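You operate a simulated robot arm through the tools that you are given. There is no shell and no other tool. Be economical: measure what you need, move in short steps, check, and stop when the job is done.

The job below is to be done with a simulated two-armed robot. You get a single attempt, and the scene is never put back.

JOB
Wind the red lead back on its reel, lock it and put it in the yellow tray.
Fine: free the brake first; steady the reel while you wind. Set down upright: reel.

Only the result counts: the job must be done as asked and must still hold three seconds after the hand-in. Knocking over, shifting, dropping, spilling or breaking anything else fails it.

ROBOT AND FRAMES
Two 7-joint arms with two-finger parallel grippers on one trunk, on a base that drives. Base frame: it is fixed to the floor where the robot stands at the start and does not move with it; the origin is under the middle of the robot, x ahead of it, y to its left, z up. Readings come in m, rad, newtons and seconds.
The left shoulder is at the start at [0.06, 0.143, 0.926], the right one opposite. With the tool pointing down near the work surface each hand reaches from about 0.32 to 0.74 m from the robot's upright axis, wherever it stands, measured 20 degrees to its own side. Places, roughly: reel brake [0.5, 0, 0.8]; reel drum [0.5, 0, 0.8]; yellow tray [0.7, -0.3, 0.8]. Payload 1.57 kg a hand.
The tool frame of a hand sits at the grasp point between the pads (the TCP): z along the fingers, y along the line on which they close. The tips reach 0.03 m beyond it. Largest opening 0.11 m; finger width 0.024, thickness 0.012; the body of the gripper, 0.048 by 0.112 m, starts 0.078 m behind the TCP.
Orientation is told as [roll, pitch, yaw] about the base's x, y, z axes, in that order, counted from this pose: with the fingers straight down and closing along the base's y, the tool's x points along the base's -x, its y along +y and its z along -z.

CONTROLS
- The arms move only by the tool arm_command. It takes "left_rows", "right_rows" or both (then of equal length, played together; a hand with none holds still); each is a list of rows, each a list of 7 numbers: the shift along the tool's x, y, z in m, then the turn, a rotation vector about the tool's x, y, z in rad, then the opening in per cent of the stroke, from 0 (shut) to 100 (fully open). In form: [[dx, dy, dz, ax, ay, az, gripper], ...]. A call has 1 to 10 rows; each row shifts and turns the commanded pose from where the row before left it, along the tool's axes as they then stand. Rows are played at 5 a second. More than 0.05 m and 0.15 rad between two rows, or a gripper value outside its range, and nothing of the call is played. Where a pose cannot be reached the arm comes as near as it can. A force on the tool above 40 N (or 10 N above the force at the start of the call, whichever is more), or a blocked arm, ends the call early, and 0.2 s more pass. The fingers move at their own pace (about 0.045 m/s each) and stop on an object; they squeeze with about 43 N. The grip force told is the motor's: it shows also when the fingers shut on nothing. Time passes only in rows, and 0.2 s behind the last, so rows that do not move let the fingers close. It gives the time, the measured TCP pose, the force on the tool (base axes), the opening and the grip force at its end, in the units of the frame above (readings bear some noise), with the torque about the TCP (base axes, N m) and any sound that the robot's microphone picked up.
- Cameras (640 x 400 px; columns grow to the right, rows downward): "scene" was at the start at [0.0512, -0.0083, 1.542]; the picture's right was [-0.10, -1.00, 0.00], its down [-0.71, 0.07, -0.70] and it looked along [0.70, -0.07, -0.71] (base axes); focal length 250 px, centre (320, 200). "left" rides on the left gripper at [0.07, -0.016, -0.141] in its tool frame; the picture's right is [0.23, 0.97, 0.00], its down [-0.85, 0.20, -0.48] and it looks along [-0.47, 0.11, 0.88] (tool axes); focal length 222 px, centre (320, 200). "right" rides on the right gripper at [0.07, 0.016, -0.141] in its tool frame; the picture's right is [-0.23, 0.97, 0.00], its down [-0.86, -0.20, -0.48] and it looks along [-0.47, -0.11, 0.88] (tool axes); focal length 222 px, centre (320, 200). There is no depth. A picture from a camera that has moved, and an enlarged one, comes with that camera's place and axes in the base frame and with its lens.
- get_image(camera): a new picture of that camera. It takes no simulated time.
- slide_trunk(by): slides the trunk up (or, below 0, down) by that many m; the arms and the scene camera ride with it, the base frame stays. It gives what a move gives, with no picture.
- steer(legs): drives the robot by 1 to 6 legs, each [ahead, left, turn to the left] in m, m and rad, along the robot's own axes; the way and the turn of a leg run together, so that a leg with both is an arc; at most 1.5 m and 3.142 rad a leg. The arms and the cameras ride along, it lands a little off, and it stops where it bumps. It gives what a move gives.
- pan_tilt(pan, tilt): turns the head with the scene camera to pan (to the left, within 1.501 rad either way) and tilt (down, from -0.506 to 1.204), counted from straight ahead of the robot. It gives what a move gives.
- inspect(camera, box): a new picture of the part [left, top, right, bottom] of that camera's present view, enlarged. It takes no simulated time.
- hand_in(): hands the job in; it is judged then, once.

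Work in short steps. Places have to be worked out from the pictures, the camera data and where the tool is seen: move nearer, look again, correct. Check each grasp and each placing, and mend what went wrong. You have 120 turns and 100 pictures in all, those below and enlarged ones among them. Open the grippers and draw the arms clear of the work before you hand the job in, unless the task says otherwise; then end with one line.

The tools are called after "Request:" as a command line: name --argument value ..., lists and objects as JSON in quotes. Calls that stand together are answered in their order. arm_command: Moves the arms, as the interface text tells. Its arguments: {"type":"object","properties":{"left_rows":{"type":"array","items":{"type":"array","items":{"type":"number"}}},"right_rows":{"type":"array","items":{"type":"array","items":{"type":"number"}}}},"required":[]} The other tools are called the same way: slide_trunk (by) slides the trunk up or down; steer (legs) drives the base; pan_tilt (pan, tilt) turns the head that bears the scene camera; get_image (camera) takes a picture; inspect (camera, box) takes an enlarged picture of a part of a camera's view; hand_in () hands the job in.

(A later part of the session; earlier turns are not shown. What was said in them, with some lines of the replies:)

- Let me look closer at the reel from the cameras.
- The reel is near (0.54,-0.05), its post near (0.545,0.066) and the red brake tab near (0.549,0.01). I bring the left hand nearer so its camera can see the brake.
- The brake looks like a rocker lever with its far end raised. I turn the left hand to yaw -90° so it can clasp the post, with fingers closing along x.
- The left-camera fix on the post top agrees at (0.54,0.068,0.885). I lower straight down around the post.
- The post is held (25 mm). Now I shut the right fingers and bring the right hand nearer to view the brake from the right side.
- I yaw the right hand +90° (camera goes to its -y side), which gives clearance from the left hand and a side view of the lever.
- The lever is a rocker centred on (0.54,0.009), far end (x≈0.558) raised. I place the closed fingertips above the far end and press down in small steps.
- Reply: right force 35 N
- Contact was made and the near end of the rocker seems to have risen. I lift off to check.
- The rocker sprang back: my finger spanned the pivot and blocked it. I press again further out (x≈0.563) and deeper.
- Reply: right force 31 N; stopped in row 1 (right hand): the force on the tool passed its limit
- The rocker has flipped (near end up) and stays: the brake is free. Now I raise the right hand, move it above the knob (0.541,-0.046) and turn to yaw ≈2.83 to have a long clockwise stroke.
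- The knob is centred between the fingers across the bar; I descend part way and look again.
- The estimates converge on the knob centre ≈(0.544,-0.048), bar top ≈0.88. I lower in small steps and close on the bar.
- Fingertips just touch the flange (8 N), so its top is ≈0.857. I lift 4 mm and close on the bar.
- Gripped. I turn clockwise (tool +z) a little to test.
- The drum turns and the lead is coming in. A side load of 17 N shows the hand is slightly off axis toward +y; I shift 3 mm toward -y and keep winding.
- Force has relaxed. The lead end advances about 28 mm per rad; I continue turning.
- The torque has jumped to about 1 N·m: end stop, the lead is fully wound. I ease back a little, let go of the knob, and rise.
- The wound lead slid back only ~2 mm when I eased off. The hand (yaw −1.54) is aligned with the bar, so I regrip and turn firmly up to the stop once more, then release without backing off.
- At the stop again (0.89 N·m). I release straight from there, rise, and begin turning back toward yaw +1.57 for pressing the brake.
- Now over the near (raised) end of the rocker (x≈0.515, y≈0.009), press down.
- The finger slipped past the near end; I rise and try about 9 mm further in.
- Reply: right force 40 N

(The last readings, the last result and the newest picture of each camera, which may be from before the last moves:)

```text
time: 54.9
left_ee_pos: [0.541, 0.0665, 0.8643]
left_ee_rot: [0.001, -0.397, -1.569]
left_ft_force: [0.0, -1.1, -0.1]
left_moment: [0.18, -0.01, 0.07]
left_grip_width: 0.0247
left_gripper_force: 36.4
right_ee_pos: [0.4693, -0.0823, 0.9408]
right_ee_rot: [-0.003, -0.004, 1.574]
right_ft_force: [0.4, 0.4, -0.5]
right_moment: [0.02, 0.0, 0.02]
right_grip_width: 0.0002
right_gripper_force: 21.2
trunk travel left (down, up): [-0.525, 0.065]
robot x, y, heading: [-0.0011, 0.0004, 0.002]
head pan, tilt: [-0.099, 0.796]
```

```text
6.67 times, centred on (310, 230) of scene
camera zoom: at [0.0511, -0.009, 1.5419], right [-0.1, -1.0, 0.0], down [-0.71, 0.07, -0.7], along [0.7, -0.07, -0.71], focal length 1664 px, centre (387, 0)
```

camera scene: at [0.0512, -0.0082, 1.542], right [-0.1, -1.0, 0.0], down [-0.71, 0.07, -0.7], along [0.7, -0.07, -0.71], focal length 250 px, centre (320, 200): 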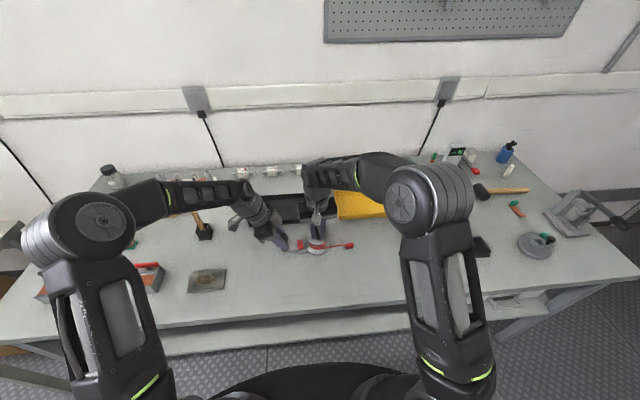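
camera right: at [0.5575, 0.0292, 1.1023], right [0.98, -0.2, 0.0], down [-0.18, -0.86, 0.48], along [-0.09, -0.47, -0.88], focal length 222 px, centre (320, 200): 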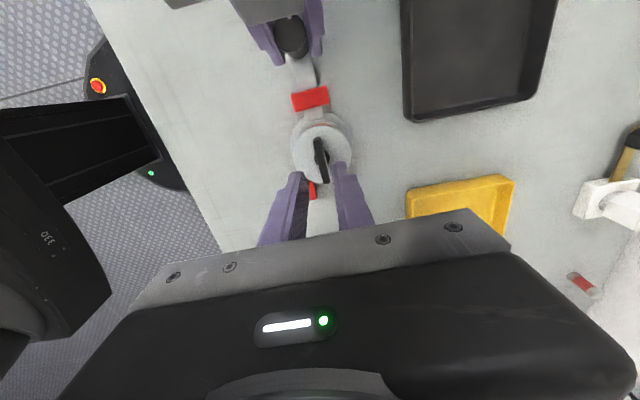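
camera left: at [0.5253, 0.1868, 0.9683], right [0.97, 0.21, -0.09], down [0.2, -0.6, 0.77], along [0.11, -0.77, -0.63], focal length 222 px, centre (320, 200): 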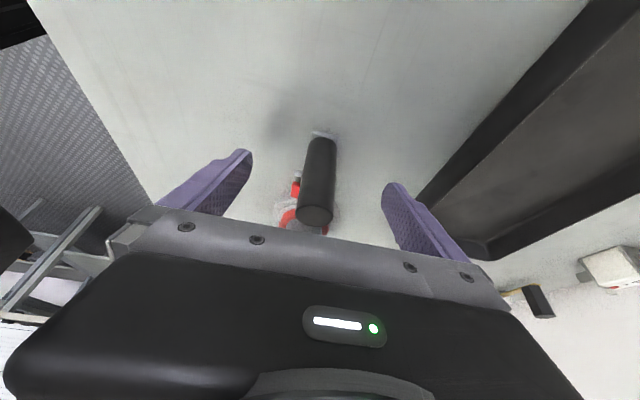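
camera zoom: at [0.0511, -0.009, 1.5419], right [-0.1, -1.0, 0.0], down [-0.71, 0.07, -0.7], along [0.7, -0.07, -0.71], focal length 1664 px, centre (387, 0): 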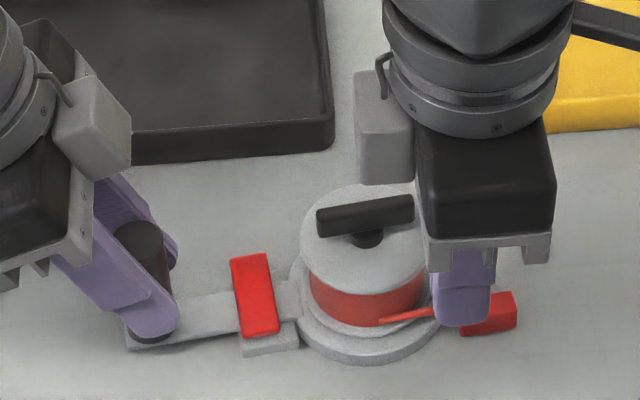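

The lever now shows its far end raised again (locked). The reel pivoted slightly about the post. I bring the right hand over the knob (≈(0.553,-0.049), bar at ≈1.78 rad) and open.

Request:
arm_command --right_rows '[[0, 0, -0.02, 0, 0, 0, 0], [-0.0165, -0.042, 0, 0, 0, 0, 20], [-0.0165, -0.042, 0, 0, 0, 0, 40], [0, 0, 0, 0, 0, -0.1, 50], [0, 0, 0, 0, 0, -0.1, 50]]'

Request:
inspect --camera "right" --box '[240, 80, 400, 240]'

Request:
inspect --camera "scene" --box '[270, 200, 350, 260]'

```text
time: 56.1
left_ee_pos: [0.5406, 0.0684, 0.864]
left_ee_rot: [0.001, -0.398, -1.567]
left_ft_force: [-0.5, 0.9, 2.8]
left_moment: [-0.5, -0.27, -0.02]
left_grip_width: 0.0246
left_gripper_force: 36.2
right_ee_pos: [0.5489, -0.049, 0.9632]
right_ee_rot: [-0.002, -0.002, 1.773]
right_ft_force: [-0.1, -0.1, 0.3]
right_moment: [0.02, 0.0, 0.01]
right_grip_width: 0.0552
right_gripper_force: 0.1
trunk travel left (down, up): [-0.525, 0.065]
robot x, y, heading: [-0.0002, 0.0033, 0.0]
head pan, tilt: [-0.099, 0.796]
```

```text
2.50 times, centred on (320, 160) of right
camera zoom: at [0.5471, -0.1196, 1.1039], right [-1.0, 0.03, 0.0], down [0.02, 0.88, 0.48], along [0.02, 0.48, -0.88], focal length 555 px, centre (320, 300)
```

zoom: 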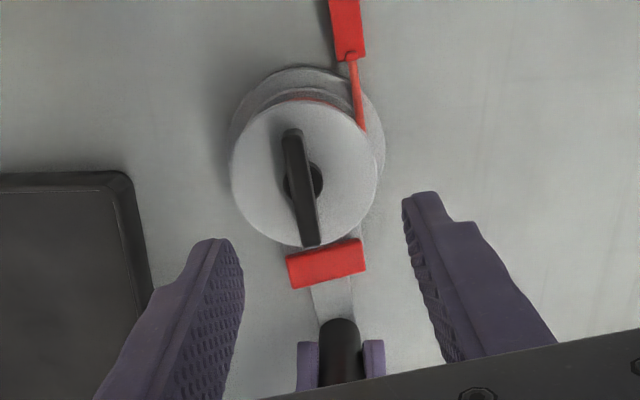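

```text
6.67 times, centred on (310, 230) of scene
camera zoom: at [0.0512, -0.0083, 1.5419], right [-0.1, -1.0, 0.0], down [-0.71, 0.07, -0.7], along [0.7, -0.07, -0.71], focal length 1664 px, centre (387, 0)
```

zoom: 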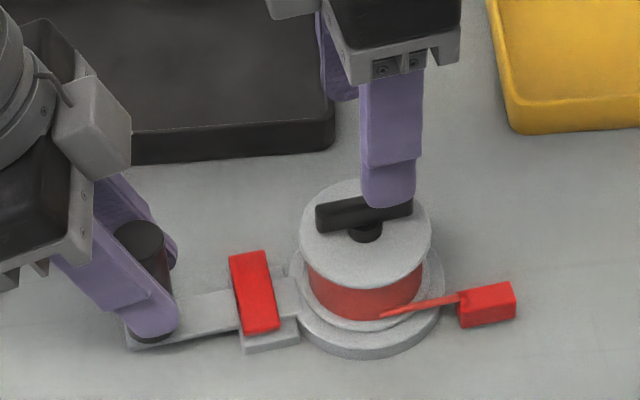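

Request:
arm_command --right_rows '[[0.003, -0.007, 0.02, 0, 0, 0, 50], [0, 0, 0.025, 0, 0, 0, 50], [0, 0, 0.022, 0, 0, 0, 50]]'

Request:
inspect --camera "right" --box '[240, 80, 400, 240]'

```text
time: 56.9
left_ee_pos: [0.5412, 0.0678, 0.8649]
left_ee_rot: [0.001, -0.397, -1.567]
left_ft_force: [-0.3, 0.5, -0.5]
left_moment: [-0.08, 0.03, -0.09]
left_grip_width: 0.0247
left_gripper_force: 36.2
right_ee_pos: [0.5553, -0.0496, 0.8965]
right_ee_rot: [-0.004, -0.002, 1.774]
right_ft_force: [0.4, 0.0, -0.3]
right_moment: [0.02, -0.02, 0.03]
right_grip_width: 0.0549
right_gripper_force: 0.1
trunk travel left (down, up): [-0.525, 0.065]
robot x, y, heading: [0.0014, -0.0016, 0.005]
head pan, tilt: [-0.099, 0.796]
```

```text
2.50 times, centred on (320, 160) of right
camera zoom: at [0.5533, -0.1201, 1.0366], right [-1.0, 0.03, 0.0], down [0.02, 0.88, 0.48], along [0.02, 0.48, -0.88], focal length 555 px, centre (320, 300)
```

zoom: 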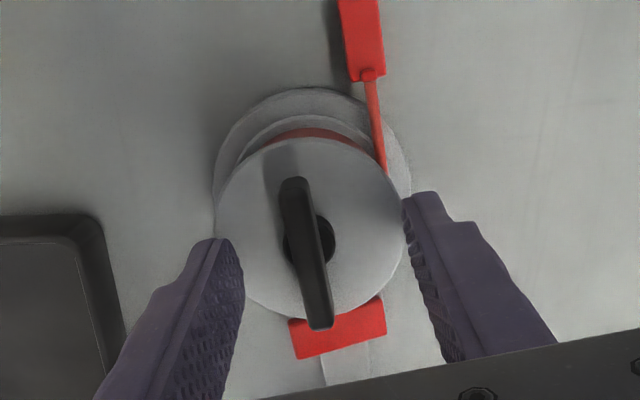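

Request:
arm_command --right_rows '[[0.003, -0.0035, 0.004, 0, 0, 0, 50], [0, 0, 0, 0, 0, 0, 20], [0, 0, 0, 0, 0, 0, 0], [0, 0, 0, 0, 0, 0, 0], [0, 0, 0, 0, 0, 0, 0], [0, 0, 0, 0, 0, 0, 0]]'

Request:
inspect --camera "right" --box '[240, 80, 400, 240]'

```text
time: 58.3
left_ee_pos: [0.5402, 0.0677, 0.864]
left_ee_rot: [0.0, -0.398, -1.567]
left_ft_force: [-4.5, 1.9, 2.9]
left_moment: [-0.47, -0.59, -0.43]
left_grip_width: 0.0249
left_gripper_force: 36.6
right_ee_pos: [0.5606, -0.0514, 0.8914]
right_ee_rot: [-0.005, -0.001, 1.772]
right_ft_force: [5.6, -0.4, -0.7]
right_moment: [0.15, 0.05, -0.08]
right_grip_width: 0.017
right_gripper_force: 32.1
trunk travel left (down, up): [-0.525, 0.065]
robot x, y, heading: [-0.0014, 0.0002, -0.006]
head pan, tilt: [-0.099, 0.796]
```

```text
2.50 times, centred on (320, 160) of right
camera zoom: at [0.5572, -0.1225, 1.0328], right [-1.0, 0.03, 0.0], down [0.02, 0.88, 0.48], along [0.02, 0.48, -0.88], focal length 555 px, centre (320, 300)
```

zoom: 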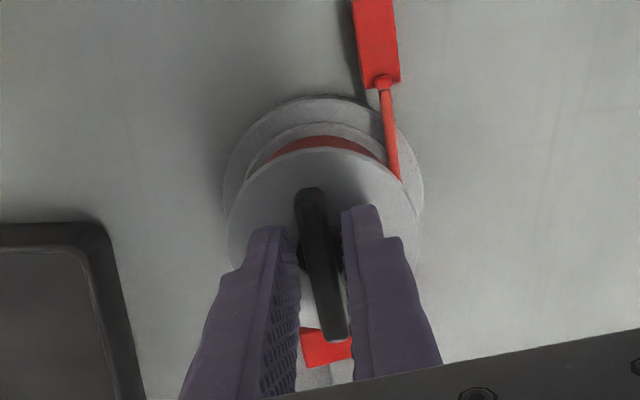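

Gripped. While both hands hold, I test the brake with a small unwinding twist, then undo it.

Request:
arm_command --right_rows '[[0, 0, 0, 0, 0, -0.06, 0], [0, 0, 0, 0, 0, 0, 0]]'

Request:
arm_command --right_rows '[[0, 0, 0, 0, 0, 0.06, 0], [0, 0, 0, 0, 0, 0, 0]]'

```text
time: 58.9
left_ee_pos: [0.5395, 0.0685, 0.8642]
left_ee_rot: [0.001, -0.399, -1.567]
left_ft_force: [-4.0, 2.0, 0.1]
left_moment: [-0.33, -0.51, -0.27]
left_grip_width: 0.0249
left_gripper_force: 36.5
right_ee_pos: [0.5596, -0.052, 0.8923]
right_ee_rot: [-0.006, -0.001, 1.835]
right_ft_force: [4.1, -1.2, 2.7]
right_moment: [0.26, 0.12, 0.0]
right_grip_width: 0.0165
right_gripper_force: 31.8
trunk travel left (down, up): [-0.525, 0.065]
robot x, y, heading: [-0.0027, 0.0008, 0.003]
head pan, tilt: [-0.099, 0.796]
```

```text
time: 59.5
left_ee_pos: [0.5412, 0.0678, 0.8635]
left_ee_rot: [-0.001, -0.398, -1.565]
left_ft_force: [0.2, 2.6, -1.6]
left_moment: [-0.13, -0.48, -0.01]
left_grip_width: 0.0249
left_gripper_force: 36.2
right_ee_pos: [0.5598, -0.0535, 0.8923]
right_ee_rot: [-0.004, -0.002, 1.775]
right_ft_force: [0.2, -0.9, 4.8]
right_moment: [0.27, 0.33, 0.0]
right_grip_width: 0.0169
right_gripper_force: 31.7
trunk travel left (down, up): [-0.525, 0.065]
robot x, y, heading: [0.0012, -0.0035, -0.0]
head pan, tilt: [-0.099, 0.796]
```

Request:
arm_command --right_rows '[[0, 0, 0, 0, 0, -0.08, 0], [0, 0, 0, 0, 0, -0.08, 0]]'

Request:
inspect --camera "scene" --box '[270, 200, 350, 260]'

```text
time: 60.1
left_ee_pos: [0.5396, 0.0677, 0.8641]
left_ee_rot: [-0.001, -0.397, -1.57]
left_ft_force: [-5.7, 2.5, 1.6]
left_moment: [-0.63, -0.72, -0.43]
left_grip_width: 0.0244
left_gripper_force: 36.6
right_ee_pos: [0.5597, -0.053, 0.8918]
right_ee_rot: [-0.008, 0.0, 1.933]
right_ft_force: [7.0, -0.4, 4.2]
right_moment: [0.26, 0.01, -0.08]
right_grip_width: 0.0166
right_gripper_force: 31.8
trunk travel left (down, up): [-0.525, 0.065]
robot x, y, heading: [-0.0007, 0.0007, -0.001]
head pan, tilt: [-0.099, 0.796]
```

```text
6.67 times, centred on (310, 230) of scene
camera zoom: at [0.0511, -0.0082, 1.542], right [-0.1, -1.0, 0.0], down [-0.71, 0.07, -0.7], along [0.7, -0.07, -0.71], focal length 1664 px, centre (387, 0)
```

zoom: 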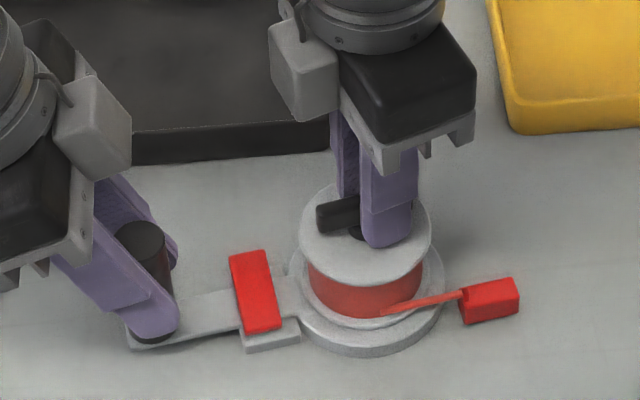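

Torque stays small; I twist a bit more to see whether the drum really turns against the brake.

Request:
arm_command --right_rows '[[0, 0, 0, 0, 0, -0.1, 0], [0, 0, 0, 0, 0, -0.1, 0]]'

Request:
inspect --camera "scene" --box '[270, 200, 350, 260]'

Request:
inspect --camera "right" --box '[240, 80, 400, 240]'

```text
time: 60.7
left_ee_pos: [0.5404, 0.0671, 0.8644]
left_ee_rot: [-0.002, -0.398, -1.569]
left_ft_force: [-8.4, 2.4, 3.2]
left_moment: [-0.72, -0.63, -0.48]
left_grip_width: 0.0248
left_gripper_force: 36.3
right_ee_pos: [0.559, -0.0524, 0.892]
right_ee_rot: [-0.005, 0.0, 2.137]
right_ft_force: [7.5, -0.5, 0.8]
right_moment: [0.54, 0.09, -0.24]
right_grip_width: 0.0168
right_gripper_force: 31.8
trunk travel left (down, up): [-0.525, 0.065]
robot x, y, heading: [-0.002, -0.0009, 0.001]
head pan, tilt: [-0.099, 0.796]
```

```text
6.67 times, centred on (310, 230) of scene
camera zoom: at [0.0512, -0.0083, 1.5419], right [-0.1, -1.0, 0.0], down [-0.71, 0.07, -0.7], along [0.7, -0.07, -0.71], focal length 1664 px, centre (387, 0)
```

zoom: 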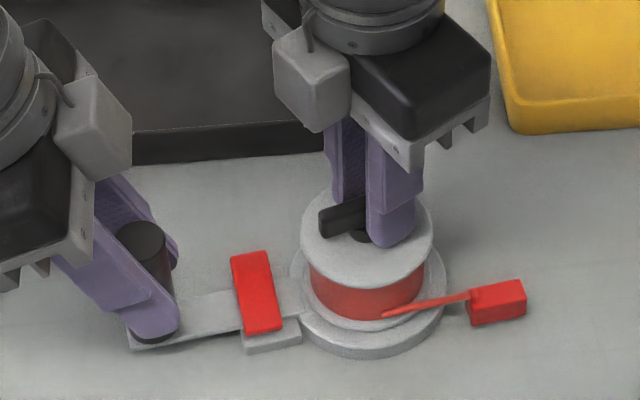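

```text
2.50 times, centred on (320, 160) of right
camera zoom: at [0.5825, -0.1192, 1.0327], right [-0.94, -0.33, 0.0], down [-0.29, 0.83, 0.48], along [-0.15, 0.45, -0.88], focal length 555 px, centre (320, 300)
```

zoom: 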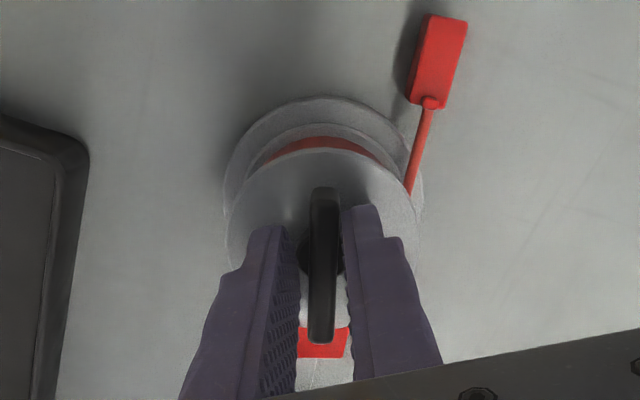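

Request:
arm_command --right_rows '[[0, 0, 0, 0, 0, 0.1, 0], [0, 0, 0, 0, 0, 0, 0]]'

Request:
arm_command --right_rows '[[0, 0, 0, 0, 0, 0.1, 0], [0, 0, 0, 0, 0, 0, 0]]'

Request:
inspect --camera "scene" --box '[270, 200, 350, 260]'

Request:
inspect --camera "right" --box '[240, 80, 400, 240]'

```text
time: 61.3
left_ee_pos: [0.5416, 0.068, 0.8654]
left_ee_rot: [0.002, -0.397, -1.567]
left_ft_force: [2.9, 0.9, 0.8]
left_moment: [0.23, 0.44, 0.15]
left_grip_width: 0.0249
left_gripper_force: 36.4
right_ee_pos: [0.5592, -0.0522, 0.8919]
right_ee_rot: [-0.002, -0.003, 2.035]
right_ft_force: [-3.5, -1.1, 1.7]
right_moment: [-0.13, -0.1, 0.07]
right_grip_width: 0.0168
right_gripper_force: 32.1
trunk travel left (down, up): [-0.525, 0.065]
robot x, y, heading: [0.0004, -0.0, -0.001]
head pan, tilt: [-0.099, 0.796]
```

```text
time: 61.9
left_ee_pos: [0.541, 0.0682, 0.8651]
left_ee_rot: [0.001, -0.398, -1.567]
left_ft_force: [-0.6, 3.0, -0.2]
left_moment: [-0.32, -0.46, 0.01]
left_grip_width: 0.0249
left_gripper_force: 36.3
right_ee_pos: [0.5594, -0.0521, 0.8921]
right_ee_rot: [-0.004, 0.0, 1.933]
right_ft_force: [-1.0, -2.9, 0.7]
right_moment: [0.19, 0.38, 0.03]
right_grip_width: 0.0168
right_gripper_force: 31.5
trunk travel left (down, up): [-0.525, 0.065]
robot x, y, heading: [-0.0008, 0.0001, -0.004]
head pan, tilt: [-0.099, 0.796]
```

```text
6.67 times, centred on (310, 230) of scene
camera zoom: at [0.0511, -0.0083, 1.542], right [-0.1, -1.0, 0.0], down [-0.71, 0.07, -0.7], along [0.7, -0.07, -0.71], focal length 1664 px, centre (387, 0)
```

zoom: 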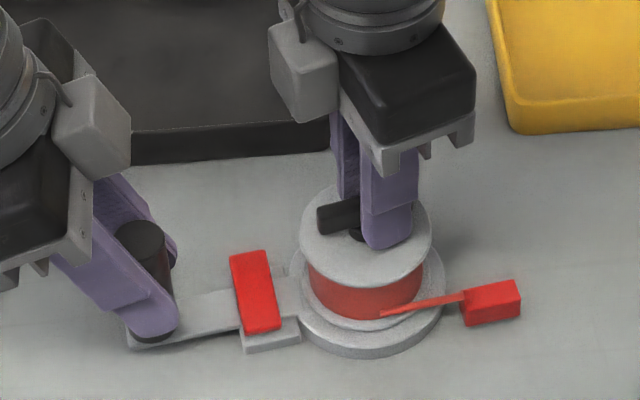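

```text
2.50 times, centred on (320, 160) of right
camera zoom: at [0.5683, -0.1226, 1.0326], right [-0.99, -0.13, 0.0], down [-0.12, 0.87, 0.48], along [-0.06, 0.48, -0.88], focal length 555 px, centre (320, 300)
```

zoom: 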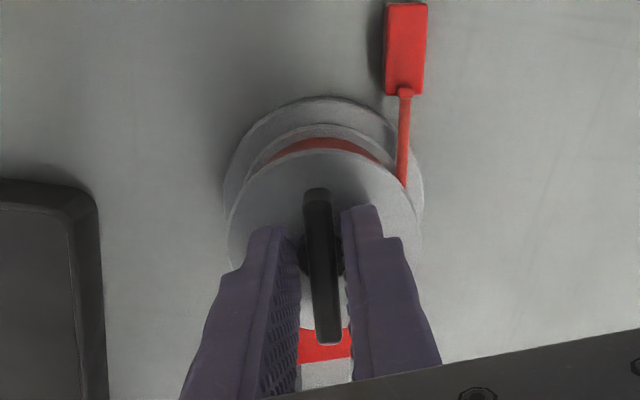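

Request:
arm_command --right_rows '[[0, 0, 0, 0, 0, 0.08, 0], [0, 0, 0, 0, 0, 0.08, 0], [0, 0, 0, 0, 0, 0.08, 0]]'

Request:
inspect --camera "scene" --box '[270, 200, 350, 260]'

Request:
inspect --camera "right" --box '[240, 80, 400, 240]'

```text
time: 62.7
left_ee_pos: [0.5413, 0.0673, 0.8647]
left_ee_rot: [-0.001, -0.398, -1.566]
left_ft_force: [0.7, 2.1, -0.6]
left_moment: [0.18, 0.17, -0.02]
left_grip_width: 0.0245
left_gripper_force: 36.3
right_ee_pos: [0.5593, -0.0516, 0.8921]
right_ee_rot: [-0.004, -0.001, 1.691]
right_ft_force: [-1.4, -2.0, 0.7]
right_moment: [-0.28, -0.12, 0.16]
right_grip_width: 0.0167
right_gripper_force: 31.8
trunk travel left (down, up): [-0.525, 0.065]
robot x, y, heading: [-0.0005, -0.0011, -0.003]
head pan, tilt: [-0.099, 0.796]
```

```text
6.67 times, centred on (310, 230) of scene
camera zoom: at [0.0513, -0.0083, 1.5419], right [-0.1, -1.0, 0.0], down [-0.71, 0.07, -0.7], along [0.7, -0.07, -0.71], focal length 1664 px, centre (387, 0)
```

zoom: 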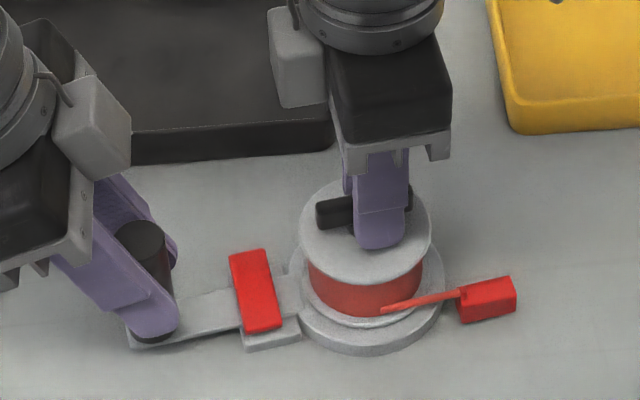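

```text
2.50 times, centred on (320, 160) of right
camera zoom: at [0.5515, -0.1224, 1.0324], right [-0.99, 0.11, 0.0], down [0.09, 0.87, 0.48], along [0.06, 0.48, -0.88], focal length 555 px, centre (320, 300)
```

zoom: 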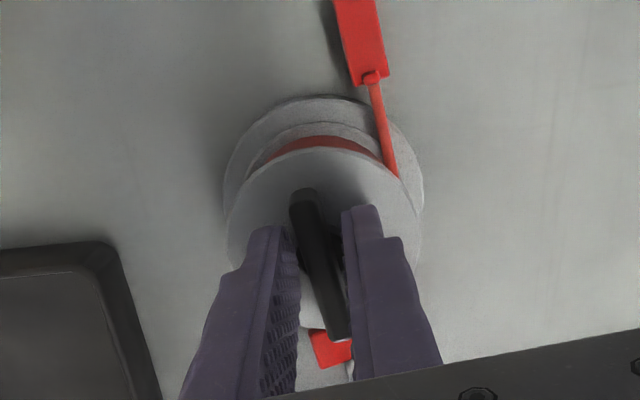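

The bar barely follows the hand in world terms: the drum resists and the lead end returned to its place, so the brake holds. I lift two-handed for stability, using the trunk so both hands rise together.

Request:
slide_trunk --by 0.06

Request:
get_image --camera "scene"

```text
time: 63.7
left_ee_pos: [0.5407, 0.0679, 0.924]
left_ee_rot: [-0.003, -0.397, -1.569]
left_ft_force: [-5.0, 3.6, 2.7]
left_moment: [-0.63, -0.38, -0.43]
left_grip_width: 0.025
left_gripper_force: 35.5
right_ee_pos: [0.5595, -0.0518, 0.9523]
right_ee_rot: [-0.004, -0.002, 1.694]
right_ft_force: [3.5, -4.6, -5.0]
right_moment: [0.08, 0.13, -0.07]
right_grip_width: 0.0169
right_gripper_force: 32.4
trunk travel left (down, up): [-0.585, 0.005]
robot x, y, heading: [0.0046, 0.0018, 0.002]
head pan, tilt: [-0.099, 0.796]
```

```text
22 pictures are left
camera scene: at [0.0518, -0.0083, 1.6019], right [-0.1, -1.0, 0.0], down [-0.71, 0.07, -0.7], along [0.7, -0.07, -0.71], focal length 250 px, centre (320, 200)
```

scene: 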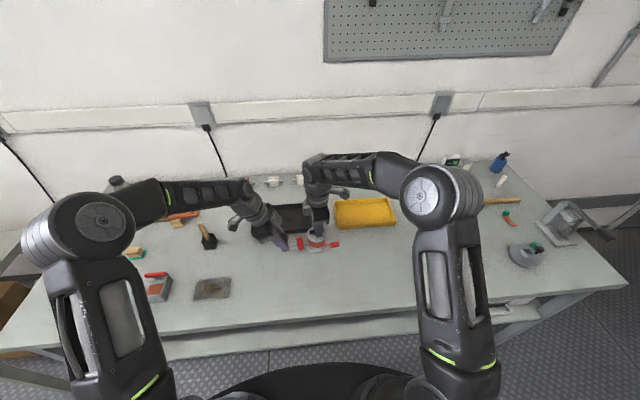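

The reel lifts with both hands (light loads). I raise both arms another 5 cm together.

Request:
arm_command --left_rows '[[-0.0039, 0, -0.0092, 0, 0, 0, 0], [-0.0039, 0, -0.0092, 0, 0, 0, 0], [-0.0039, 0, -0.0092, 0, 0, 0, 0], [-0.0039, 0, -0.0092, 0, 0, 0, 0], [-0.0039, 0, -0.0092, 0, 0, 0, 0]]' --right_rows '[[0, 0, -0.01, 0, 0, 0, 0], [0, 0, -0.01, 0, 0, 0, 0], [0, 0, -0.01, 0, 0, 0, 0], [0, 0, -0.01, 0, 0, 0, 0], [0, 0, -0.01, 0, 0, 0, 0]]'

Request:
inspect --camera "scene" --box '[260, 170, 420, 270]'

```text
time: 64.9
left_ee_pos: [0.5399, 0.0681, 0.9736]
left_ee_rot: [0.0, -0.398, -1.567]
left_ft_force: [-3.7, 6.1, 2.6]
left_moment: [0.07, 0.19, -0.41]
left_grip_width: 0.0251
left_gripper_force: 36.4
right_ee_pos: [0.5599, -0.0514, 1.0029]
right_ee_rot: [-0.003, 0.0, 1.693]
right_ft_force: [3.8, -6.1, -3.3]
right_moment: [-0.42, -0.35, -0.08]
right_grip_width: 0.0169
right_gripper_force: 32.1
trunk travel left (down, up): [-0.585, 0.005]
robot x, y, heading: [0.0024, 0.0006, 0.0]
head pan, tilt: [-0.099, 0.796]
```

```text
4.00 times, centred on (340, 220) of scene
camera zoom: at [0.0511, -0.0083, 1.6019], right [-0.1, -1.0, 0.0], down [-0.71, 0.07, -0.7], along [0.7, -0.07, -0.71], focal length 998 px, centre (240, 120)
```

zoom: 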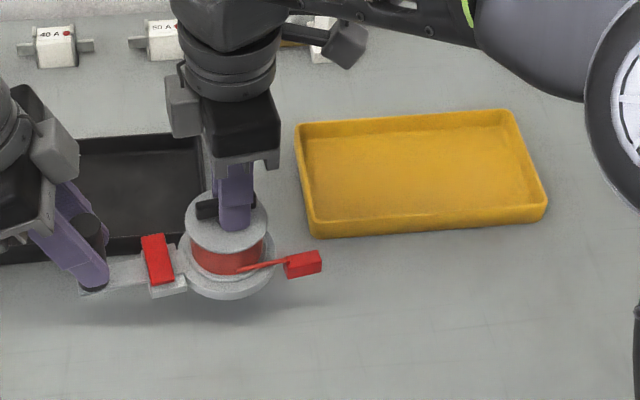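

The reel hangs level. Tray spans x 0.663–0.80, y −0.14…−0.382; the reel must shift by about (+0.173, −0.238). I drive right 0.238 m first.

Request:
steer --legs '[[0.0, -0.238, 0.0]]'

```text
time: 66.7
left_ee_pos: [0.541, -0.1713, 0.9735]
left_ee_rot: [-0.001, -0.395, -1.567]
left_ft_force: [-3.2, 9.8, -1.7]
left_moment: [0.37, 0.27, -0.14]
left_grip_width: 0.0249
left_gripper_force: 36.8
right_ee_pos: [0.5594, -0.2895, 1.0025]
right_ee_rot: [-0.004, -0.003, 1.692]
right_ft_force: [3.4, -10.0, 0.7]
right_moment: [-0.32, -0.25, -0.02]
right_grip_width: 0.017
right_gripper_force: 32.0
trunk travel left (down, up): [-0.585, 0.005]
robot x, y, heading: [-0.0015, -0.2355, -0.005]
head pan, tilt: [-0.099, 0.796]
```

Good. Now ahead by 0.07 m.

Request:
steer --legs '[[0.07, 0.0, 0.0]]'

```text
time: 67.7
left_ee_pos: [0.6128, -0.1708, 0.9736]
left_ee_rot: [-0.002, -0.399, -1.568]
left_ft_force: [-3.3, 0.5, -0.7]
left_moment: [-0.39, -0.27, -0.32]
left_grip_width: 0.025
left_gripper_force: 36.1
right_ee_pos: [0.6317, -0.2904, 1.0022]
right_ee_rot: [-0.003, 0.001, 1.689]
right_ft_force: [3.9, -0.4, -3.2]
right_moment: [0.2, 0.22, -0.07]
right_grip_width: 0.017
right_gripper_force: 32.1
trunk travel left (down, up): [-0.585, 0.005]
robot x, y, heading: [0.0709, -0.2381, -0.006]
head pan, tilt: [-0.099, 0.796]
```

Request:
steer --legs '[[0.1, 0.0, 0.0]]'

Request:
get_image --camera "scene"

```text
time: 68.9
left_ee_pos: [0.7126, -0.1718, 0.9735]
left_ee_rot: [-0.002, -0.397, -1.572]
left_ft_force: [-1.5, -1.2, 0.2]
left_moment: [0.27, 0.23, -0.34]
left_grip_width: 0.0248
left_gripper_force: 36.8
right_ee_pos: [0.7321, -0.2925, 1.002]
right_ee_rot: [-0.004, -0.002, 1.689]
right_ft_force: [1.8, 0.2, -2.1]
right_moment: [-0.36, -0.17, -0.02]
right_grip_width: 0.0172
right_gripper_force: 32.2
trunk travel left (down, up): [-0.585, 0.005]
robot x, y, heading: [0.1706, -0.2404, -0.002]
head pan, tilt: [-0.099, 0.796]
```

```text
20 pictures are left
camera scene: at [0.2234, -0.247, 1.6019], right [-0.1, -0.99, 0.0], down [-0.71, 0.07, -0.7], along [0.7, -0.07, -0.71], focal length 250 px, centre (320, 200)
```

scene: 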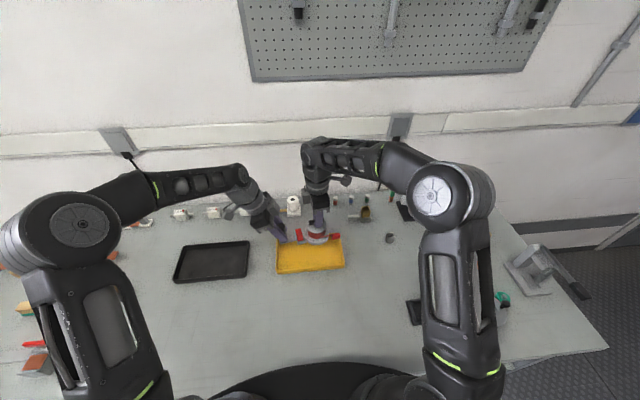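

Request:
inspect --camera "scene" --box '[260, 200, 360, 285]'

Request:
get_image --camera "right"

```text
4.71 times, centred on (310, 242) of scene
camera zoom: at [0.2234, -0.247, 1.6019], right [-0.1, -0.99, 0.0], down [-0.71, 0.07, -0.7], along [0.7, -0.07, -0.71], focal length 1175 px, centre (367, 0)
```

zoom: 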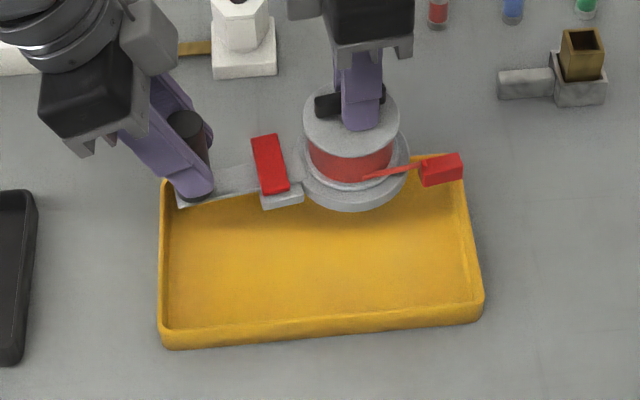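

```text
18 pictures are left
camera right: at [0.7231, -0.3625, 1.1422], right [-0.99, 0.11, 0.0], down [0.1, 0.87, 0.48], along [0.06, 0.48, -0.88], focal length 222 px, centre (320, 200)
```

right: 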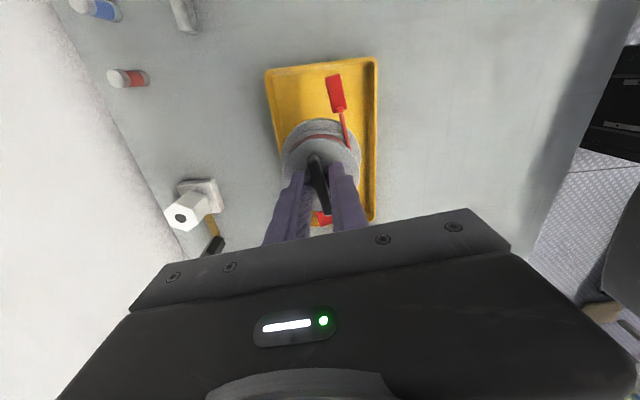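

Alignment over the tray is within a few mm (needs +4 mm in y). I lower by the trunk first, then finish with the arms.

Request:
slide_trunk --by -0.06

Request:
arm_command --left_rows '[[0.0037, 0, -0.0016, 0, 0, 0, 0], [0.0039, 0, 0.0092, 0, 0, 0, 0], [0.0039, 0, 0.0092, 0, 0, 0, 0], [0.0039, 0, 0.0092, 0, 0, 0, 0]]' --right_rows '[[-0.004, -0.0005, 0, 0, 0, 0, 0], [0, 0, 0.01, 0, 0, 0, 0], [0, 0, 0.01, 0, 0, 0, 0], [0, 0, 0.01, 0, 0, 0, 0]]'

Request:
inspect --camera "scene" --box '[260, 180, 360, 265]'

```text
time: 69.9
left_ee_pos: [0.71, -0.1732, 0.9126]
left_ee_rot: [-0.002, -0.398, -1.573]
left_ft_force: [-3.6, 0.8, 1.8]
left_moment: [-0.34, -0.35, -0.28]
left_grip_width: 0.0249
left_gripper_force: 36.7
right_ee_pos: [0.7297, -0.2916, 0.9429]
right_ee_rot: [-0.006, -0.001, 1.69]
right_ft_force: [4.4, -1.1, -2.6]
right_moment: [0.14, 0.17, -0.05]
right_grip_width: 0.0171
right_gripper_force: 31.7
trunk travel left (down, up): [-0.525, 0.065]
robot x, y, heading: [0.1686, -0.2364, -0.005]
head pan, tilt: [-0.099, 0.796]
```

```text
time: 70.9
left_ee_pos: [0.7114, -0.1695, 0.8828]
left_ee_rot: [-0.001, -0.398, -1.571]
left_ft_force: [-2.9, 2.1, 3.9]
left_moment: [-0.68, -0.36, -0.24]
left_grip_width: 0.0246
left_gripper_force: 36.5
right_ee_pos: [0.7306, -0.2876, 0.911]
right_ee_rot: [-0.003, 0.0, 1.688]
right_ft_force: [2.9, -2.3, -6.7]
right_moment: [0.04, 0.21, -0.02]
right_grip_width: 0.0168
right_gripper_force: 31.7
trunk travel left (down, up): [-0.525, 0.065]
robot x, y, heading: [0.1685, -0.2359, -0.004]
head pan, tilt: [-0.099, 0.796]
```

```text
4.71 times, centred on (310, 222) of scene
camera zoom: at [0.2219, -0.2469, 1.542], right [-0.1, -0.99, 0.0], down [-0.71, 0.07, -0.7], along [0.7, -0.07, -0.71], focal length 1175 px, centre (367, 94)
```

zoom: 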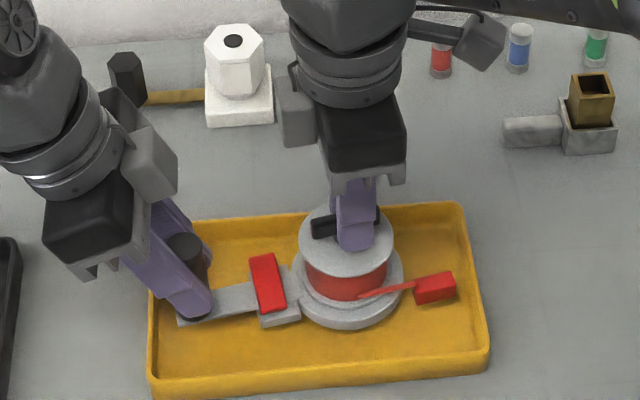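

The reel is well inside the tray walls. I lower in small steps until it touches down.

Request:
arm_command --left_rows '[[0.00156, 0, 0.00368, 0, 0, 0, 0], [0.00156, 0, 0.00368, 0, 0, 0, 0], [0.00117, 0, 0.00276, 0, 0, 0, 0]]' --right_rows '[[0, 0, 0.004, 0, 0, 0, 0], [0, 0, 0.004, 0, 0, 0, 0], [0, 0, 0.003, 0, 0, 0, 0]]'

```text
time: 71.7
left_ee_pos: [0.712, -0.1694, 0.8714]
left_ee_rot: [-0.003, -0.398, -1.57]
left_ft_force: [-1.9, 1.5, 3.9]
left_moment: [0.05, 0.19, -0.27]
left_grip_width: 0.0251
left_gripper_force: 36.8
right_ee_pos: [0.7311, -0.289, 0.9023]
right_ee_rot: [-0.004, -0.003, 1.689]
right_ft_force: [3.1, -1.0, -6.8]
right_moment: [-0.59, -0.27, -0.02]
right_grip_width: 0.017
right_gripper_force: 32.3
trunk travel left (down, up): [-0.525, 0.065]
robot x, y, heading: [0.1712, -0.2372, -0.005]
head pan, tilt: [-0.099, 0.796]
```

Request:
arm_command --left_rows '[[0.00117, 0, 0.00276, 0, 0, 0, 0], [0.00078, 0, 0.00184, 0, 0, 0, 0]]' --right_rows '[[0, 0, 0.003, 0, 0, 0, 0], [0, 0, 0.002, 0, 0, 0, 0]]'

```text
time: 72.3
left_ee_pos: [0.7115, -0.1691, 0.8672]
left_ee_rot: [-0.002, -0.396, -1.572]
left_ft_force: [-0.3, 2.3, 1.8]
left_moment: [-0.33, -0.38, -0.07]
left_grip_width: 0.0247
left_gripper_force: 36.1
right_ee_pos: [0.7301, -0.2884, 0.8968]
right_ee_rot: [-0.007, -0.003, 1.688]
right_ft_force: [0.5, -2.8, -3.1]
right_moment: [0.08, 0.24, -0.03]
right_grip_width: 0.0168
right_gripper_force: 31.6
trunk travel left (down, up): [-0.525, 0.065]
robot x, y, heading: [0.1665, -0.234, -0.008]
head pan, tilt: [-0.099, 0.796]
```

Request:
arm_command --left_rows '[[0.00078, 0, 0.00184, 0, 0, 0, 0], [0, 0, 0, 0, 0, 0, 0]]' --right_rows '[[0, 0, 0.002, 0, 0, 0, 0], [0, 0, 0, 0, 0, 0, 0]]'

Request:
inspect --camera "scene" --box '[260, 180, 360, 265]'

```text
time: 72.9
left_ee_pos: [0.7116, -0.1689, 0.8662]
left_ee_rot: [0.001, -0.398, -1.573]
left_ft_force: [2.3, 3.7, 9.0]
left_moment: [0.4, -0.03, -0.05]
left_grip_width: 0.0248
left_gripper_force: 37.0
right_ee_pos: [0.7305, -0.2881, 0.8965]
right_ee_rot: [-0.009, -0.002, 1.688]
right_ft_force: [0.9, -3.6, 13.4]
right_moment: [0.03, 0.03, -0.02]
right_grip_width: 0.0168
right_gripper_force: 32.2
trunk travel left (down, up): [-0.525, 0.065]
robot x, y, heading: [0.1713, -0.2369, -0.005]
head pan, tilt: [-0.099, 0.796]
```

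```text
4.71 times, centred on (310, 222) of scene
camera zoom: at [0.2199, -0.247, 1.5424], right [-0.1, -0.99, 0.0], down [-0.71, 0.07, -0.7], along [0.7, -0.07, -0.71], focal length 1175 px, centre (367, 94)
```

zoom: 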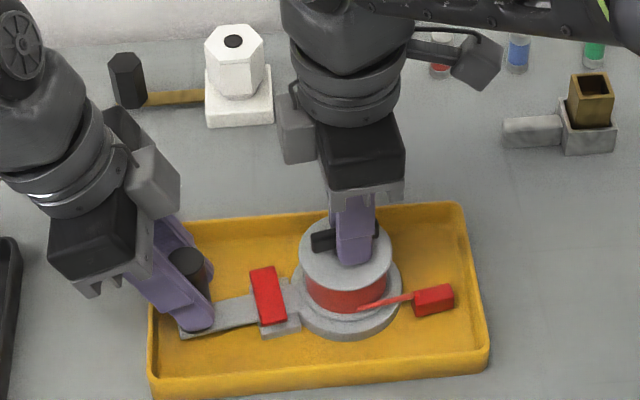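

It is standing on the tray floor (upward force on both hands). I release the right hand and rise, the left still steadying.

Request:
arm_command --right_rows '[[0, 0, -0.002, 0, 0, 0, 15], [0, 0, 0, 0, 0, 0, 30], [0, 0, 0, 0, 0, 0, 30], [0, 0, 0, 0, 0, 0, 30], [0, 0, -0.04, 0, 0, 0, 30], [0, 0, -0.04, 0, 0, 0, 30], [0.04, 0, 0, 0, 0, 0, 0], [0, 0, 0, 0, 0, 0, 0]]'

Request:
inspect --camera "right" --box '[240, 50, 400, 250]'

Request:
inspect --camera "scene" --box '[280, 205, 360, 265]'

```text
time: 74.7
left_ee_pos: [0.7107, -0.1693, 0.8669]
left_ee_rot: [0.003, -0.398, -1.572]
left_ft_force: [0.9, 2.9, 21.9]
left_moment: [-0.72, -0.09, -0.05]
left_grip_width: 0.0251
left_gripper_force: 36.8
right_ee_pos: [0.7338, -0.3255, 0.9781]
right_ee_rot: [-0.008, -0.002, 1.69]
right_ft_force: [-0.3, 0.3, -0.1]
right_moment: [0.04, 0.05, 0.01]
right_grip_width: 0.0001
right_gripper_force: 10.4
trunk travel left (down, up): [-0.525, 0.065]
robot x, y, heading: [0.17, -0.2357, 0.0]
head pan, tilt: [-0.099, 0.796]
```

```text
2.00 times, centred on (320, 150) of right
camera zoom: at [0.7252, -0.397, 1.1181], right [-0.99, 0.11, -0.01], down [0.09, 0.87, 0.48], along [0.06, 0.48, -0.88], focal length 444 px, centre (320, 300)
```

zoom: 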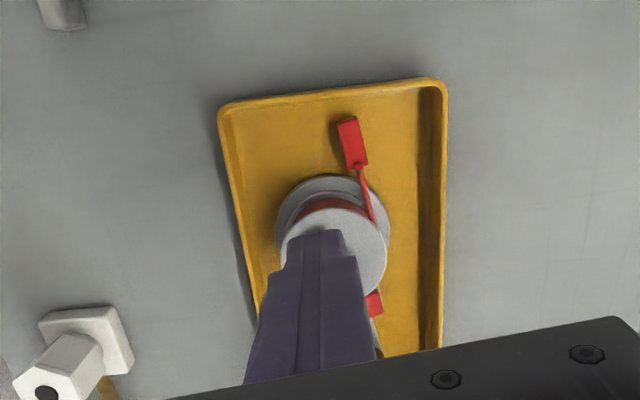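

```text
6.67 times, centred on (320, 235) of scene
camera zoom: at [0.2196, -0.2469, 1.5421], right [-0.1, -0.99, 0.0], down [-0.71, 0.07, -0.7], along [0.7, -0.07, -0.71], focal length 1664 px, centre (320, -33)
```

zoom: 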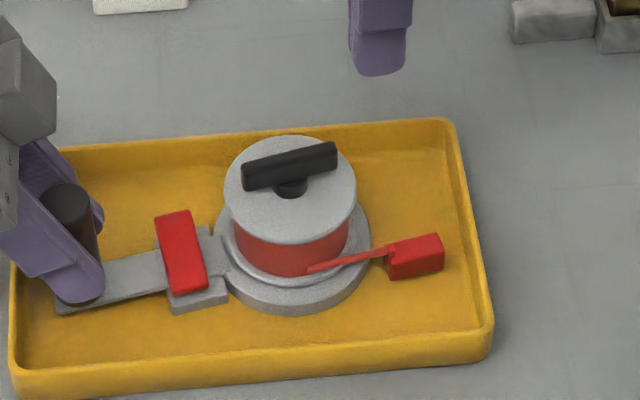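

The reel stands flat in the tray, lever tilted as in the locked state, lead fully in. The left hand is bearing on the post, so I relieve it, open it and withdraw along its own axis.

Request:
arm_command --left_rows '[[-0.0008, 0, -0.0018, 0, 0, 0, 0], [0, 0, 0, 0, 0, 0, 15], [0, 0, 0, 0, 0, 0, 30], [0, 0, 0, 0, 0, 0, 40], [0, 0, 0, 0, 0, 0, 40], [0, 0, 0, 0, 0, 0, 40], [0, 0, -0.03, 0, 0, 0, 40], [0, 0, -0.04, 0, 0, 0, 40], [0, 0, -0.04, 0, 0, 0, 40]]'

Request:
inspect --camera "scene" --box '[260, 195, 380, 280]'

```text
time: 76.7
left_ee_pos: [0.71, -0.1258, 0.9695]
left_ee_rot: [-0.002, -0.398, -1.573]
left_ft_force: [0.0, 0.1, -0.5]
left_moment: [-0.01, -0.06, 0.02]
left_grip_width: 0.0439
left_gripper_force: 0.0
right_ee_pos: [0.7348, -0.326, 0.977]
right_ee_rot: [-0.004, -0.002, 1.687]
right_ft_force: [0.5, 0.1, 0.2]
right_moment: [0.01, -0.01, 0.04]
right_grip_width: 0.0
right_gripper_force: 21.0
trunk travel left (down, up): [-0.525, 0.065]
robot x, y, heading: [0.1676, -0.2357, -0.005]
head pan, tilt: [-0.099, 0.796]
```

```text
4.71 times, centred on (320, 238) of scene
camera zoom: at [0.2209, -0.2469, 1.5419], right [-0.1, -0.99, 0.0], down [-0.71, 0.07, -0.7], along [0.7, -0.07, -0.71], focal length 1175 px, centre (320, 24)
```

zoom: 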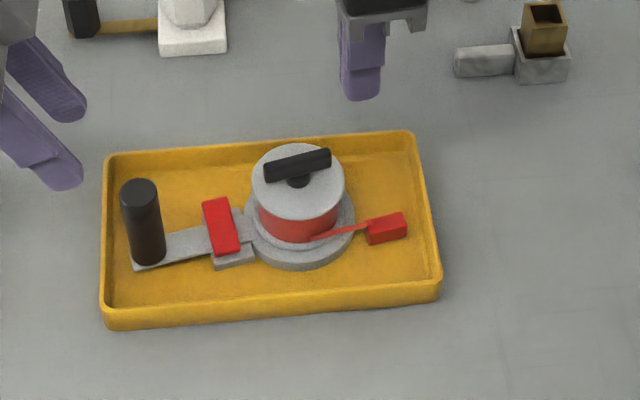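

Set down neatly. I check the lever more closely with the left camera before withdrawing.

Request:
get_image --camera "left"

Request:
inspect --camera "left" --box '[260, 60, 400, 200]'

Request:
inspect --camera "scene" --box '[290, 230, 320, 255]'

```text
12 pictures are left
camera left: at [0.6944, -0.0066, 1.0721], right [0.97, 0.21, -0.09], down [0.2, -0.6, 0.77], along [0.11, -0.77, -0.63], focal length 222 px, centre (320, 200)
```

left: 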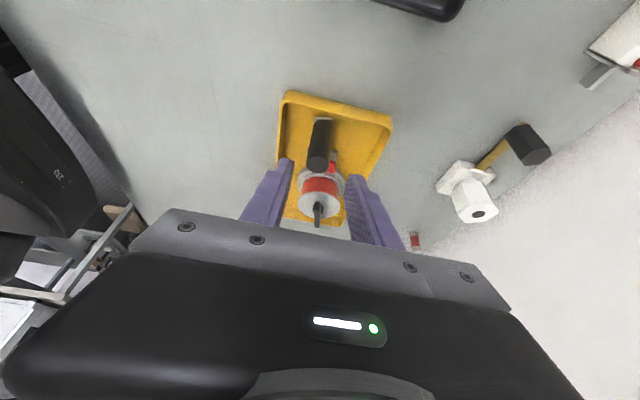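

```text
2.86 times, centred on (330, 130) of left
camera zoom: at [0.6944, -0.0066, 1.0721], right [0.97, 0.21, -0.09], down [0.2, -0.6, 0.77], along [0.11, -0.77, -0.63], focal length 635 px, centre (291, 400)
```

zoom: 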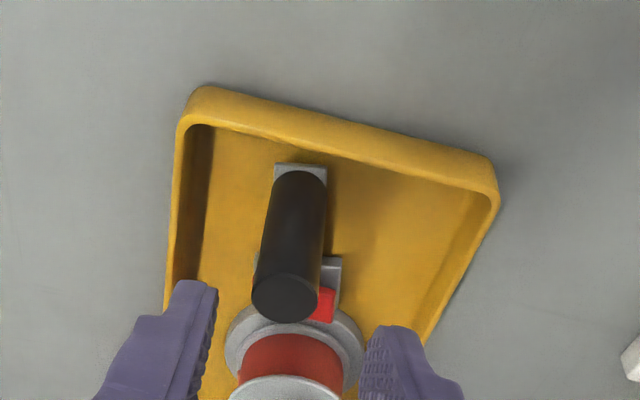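

```text
16.00 times, centred on (305, 242) of scene
camera zoom: at [0.2209, -0.2469, 1.5419], right [-0.1, -0.99, 0.0], down [-0.71, 0.07, -0.7], along [0.7, -0.07, -0.71], focal length 3994 px, centre (560, -480)
```

zoom: 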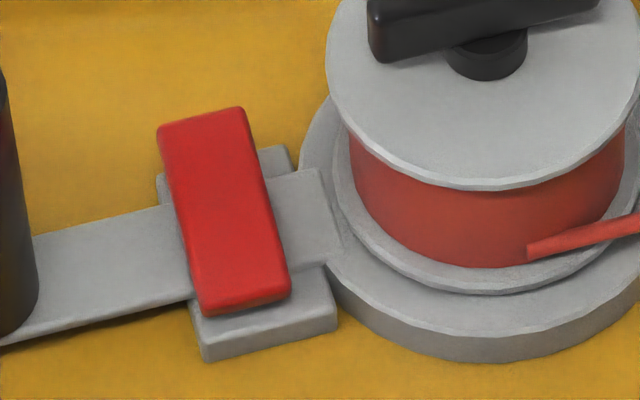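

The near end of the lever is down, far end raised: locked. I withdraw both arms, open the grippers and let things settle.

Request:
arm_command --left_rows '[[0, 0, -0.04, 0, 0, 0, 60], [0, 0, -0.04, 0, 0, 0, 100], [0.02, 0, 0, 0, 0, 0, 100], [0, 0, 0, 0, 0, 0, 100], [0, 0, 0, 0, 0, 0, 100]]' --right_rows '[[0, 0, -0.04, 0, 0, 0, 0], [0.03, 0, -0.04, 0, 0, 0, 40], [0.04, 0, 0, 0, 0, 0, 100], [0, 0, 0, 0, 0, 0, 100], [0, 0, 0, 0, 0, 0, 100]]'

Request:
inspect --camera "scene" --box '[260, 195, 380, 280]'

Request:
get_image --camera "scene"

```text
time: 77.9
left_ee_pos: [0.71, -0.0761, 1.0349]
left_ee_rot: [-0.002, -0.397, -1.57]
left_ft_force: [0.2, 0.1, -0.5]
left_moment: [0.01, 0.03, -0.02]
left_grip_width: 0.1099
left_gripper_force: 0.1
right_ee_pos: [0.7409, -0.3952, 1.0555]
right_ee_rot: [-0.006, 0.0, 1.689]
right_ft_force: [0.8, 0.4, 0.4]
right_moment: [-0.03, -0.01, 0.03]
right_grip_width: 0.0839
right_gripper_force: 0.1
trunk travel left (down, up): [-0.525, 0.065]
robot x, y, heading: [0.1706, -0.241, -0.006]
head pan, tilt: [-0.099, 0.796]
```

```text
4.71 times, centred on (320, 238) of scene
camera zoom: at [0.2214, -0.2471, 1.542], right [-0.1, -0.99, 0.0], down [-0.71, 0.07, -0.7], along [0.7, -0.07, -0.71], focal length 1175 px, centre (320, 24)
```

zoom: 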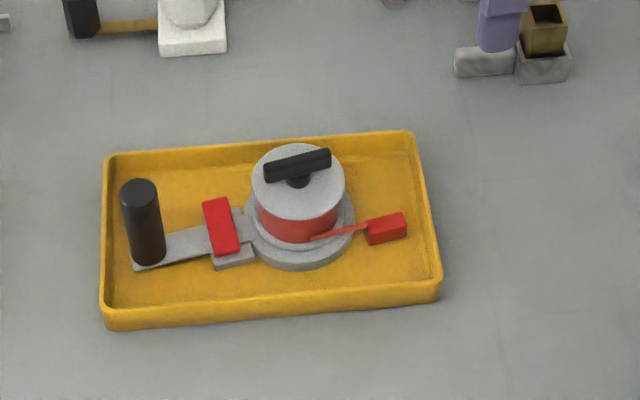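

```text
8 pictures are left
camera scene: at [0.2214, -0.2471, 1.542], right [-0.1, -0.99, 0.0], down [-0.71, 0.07, -0.7], along [0.7, -0.07, -0.71], focal length 250 px, centre (320, 200)
```

scene: 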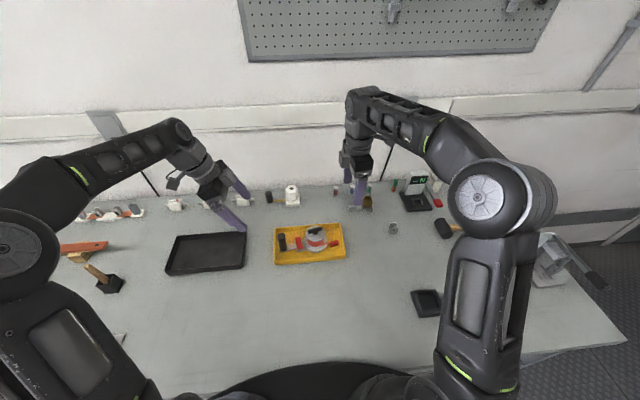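

The reel stands upright in the tray, both hands are clear, and nothing else has been disturbed. I hand in.

Request:
hand_in

```text
The job is handed in.
```

The red lead is wound in up to the drum's stop, the brake lever is back in its starting (locked) position, and the reel is upright in the yellow tray with both arms clear; a twist test of the brake was not fully conclusive: the drum mostly resisted, but the lead end moved about 5 mm and then returned.
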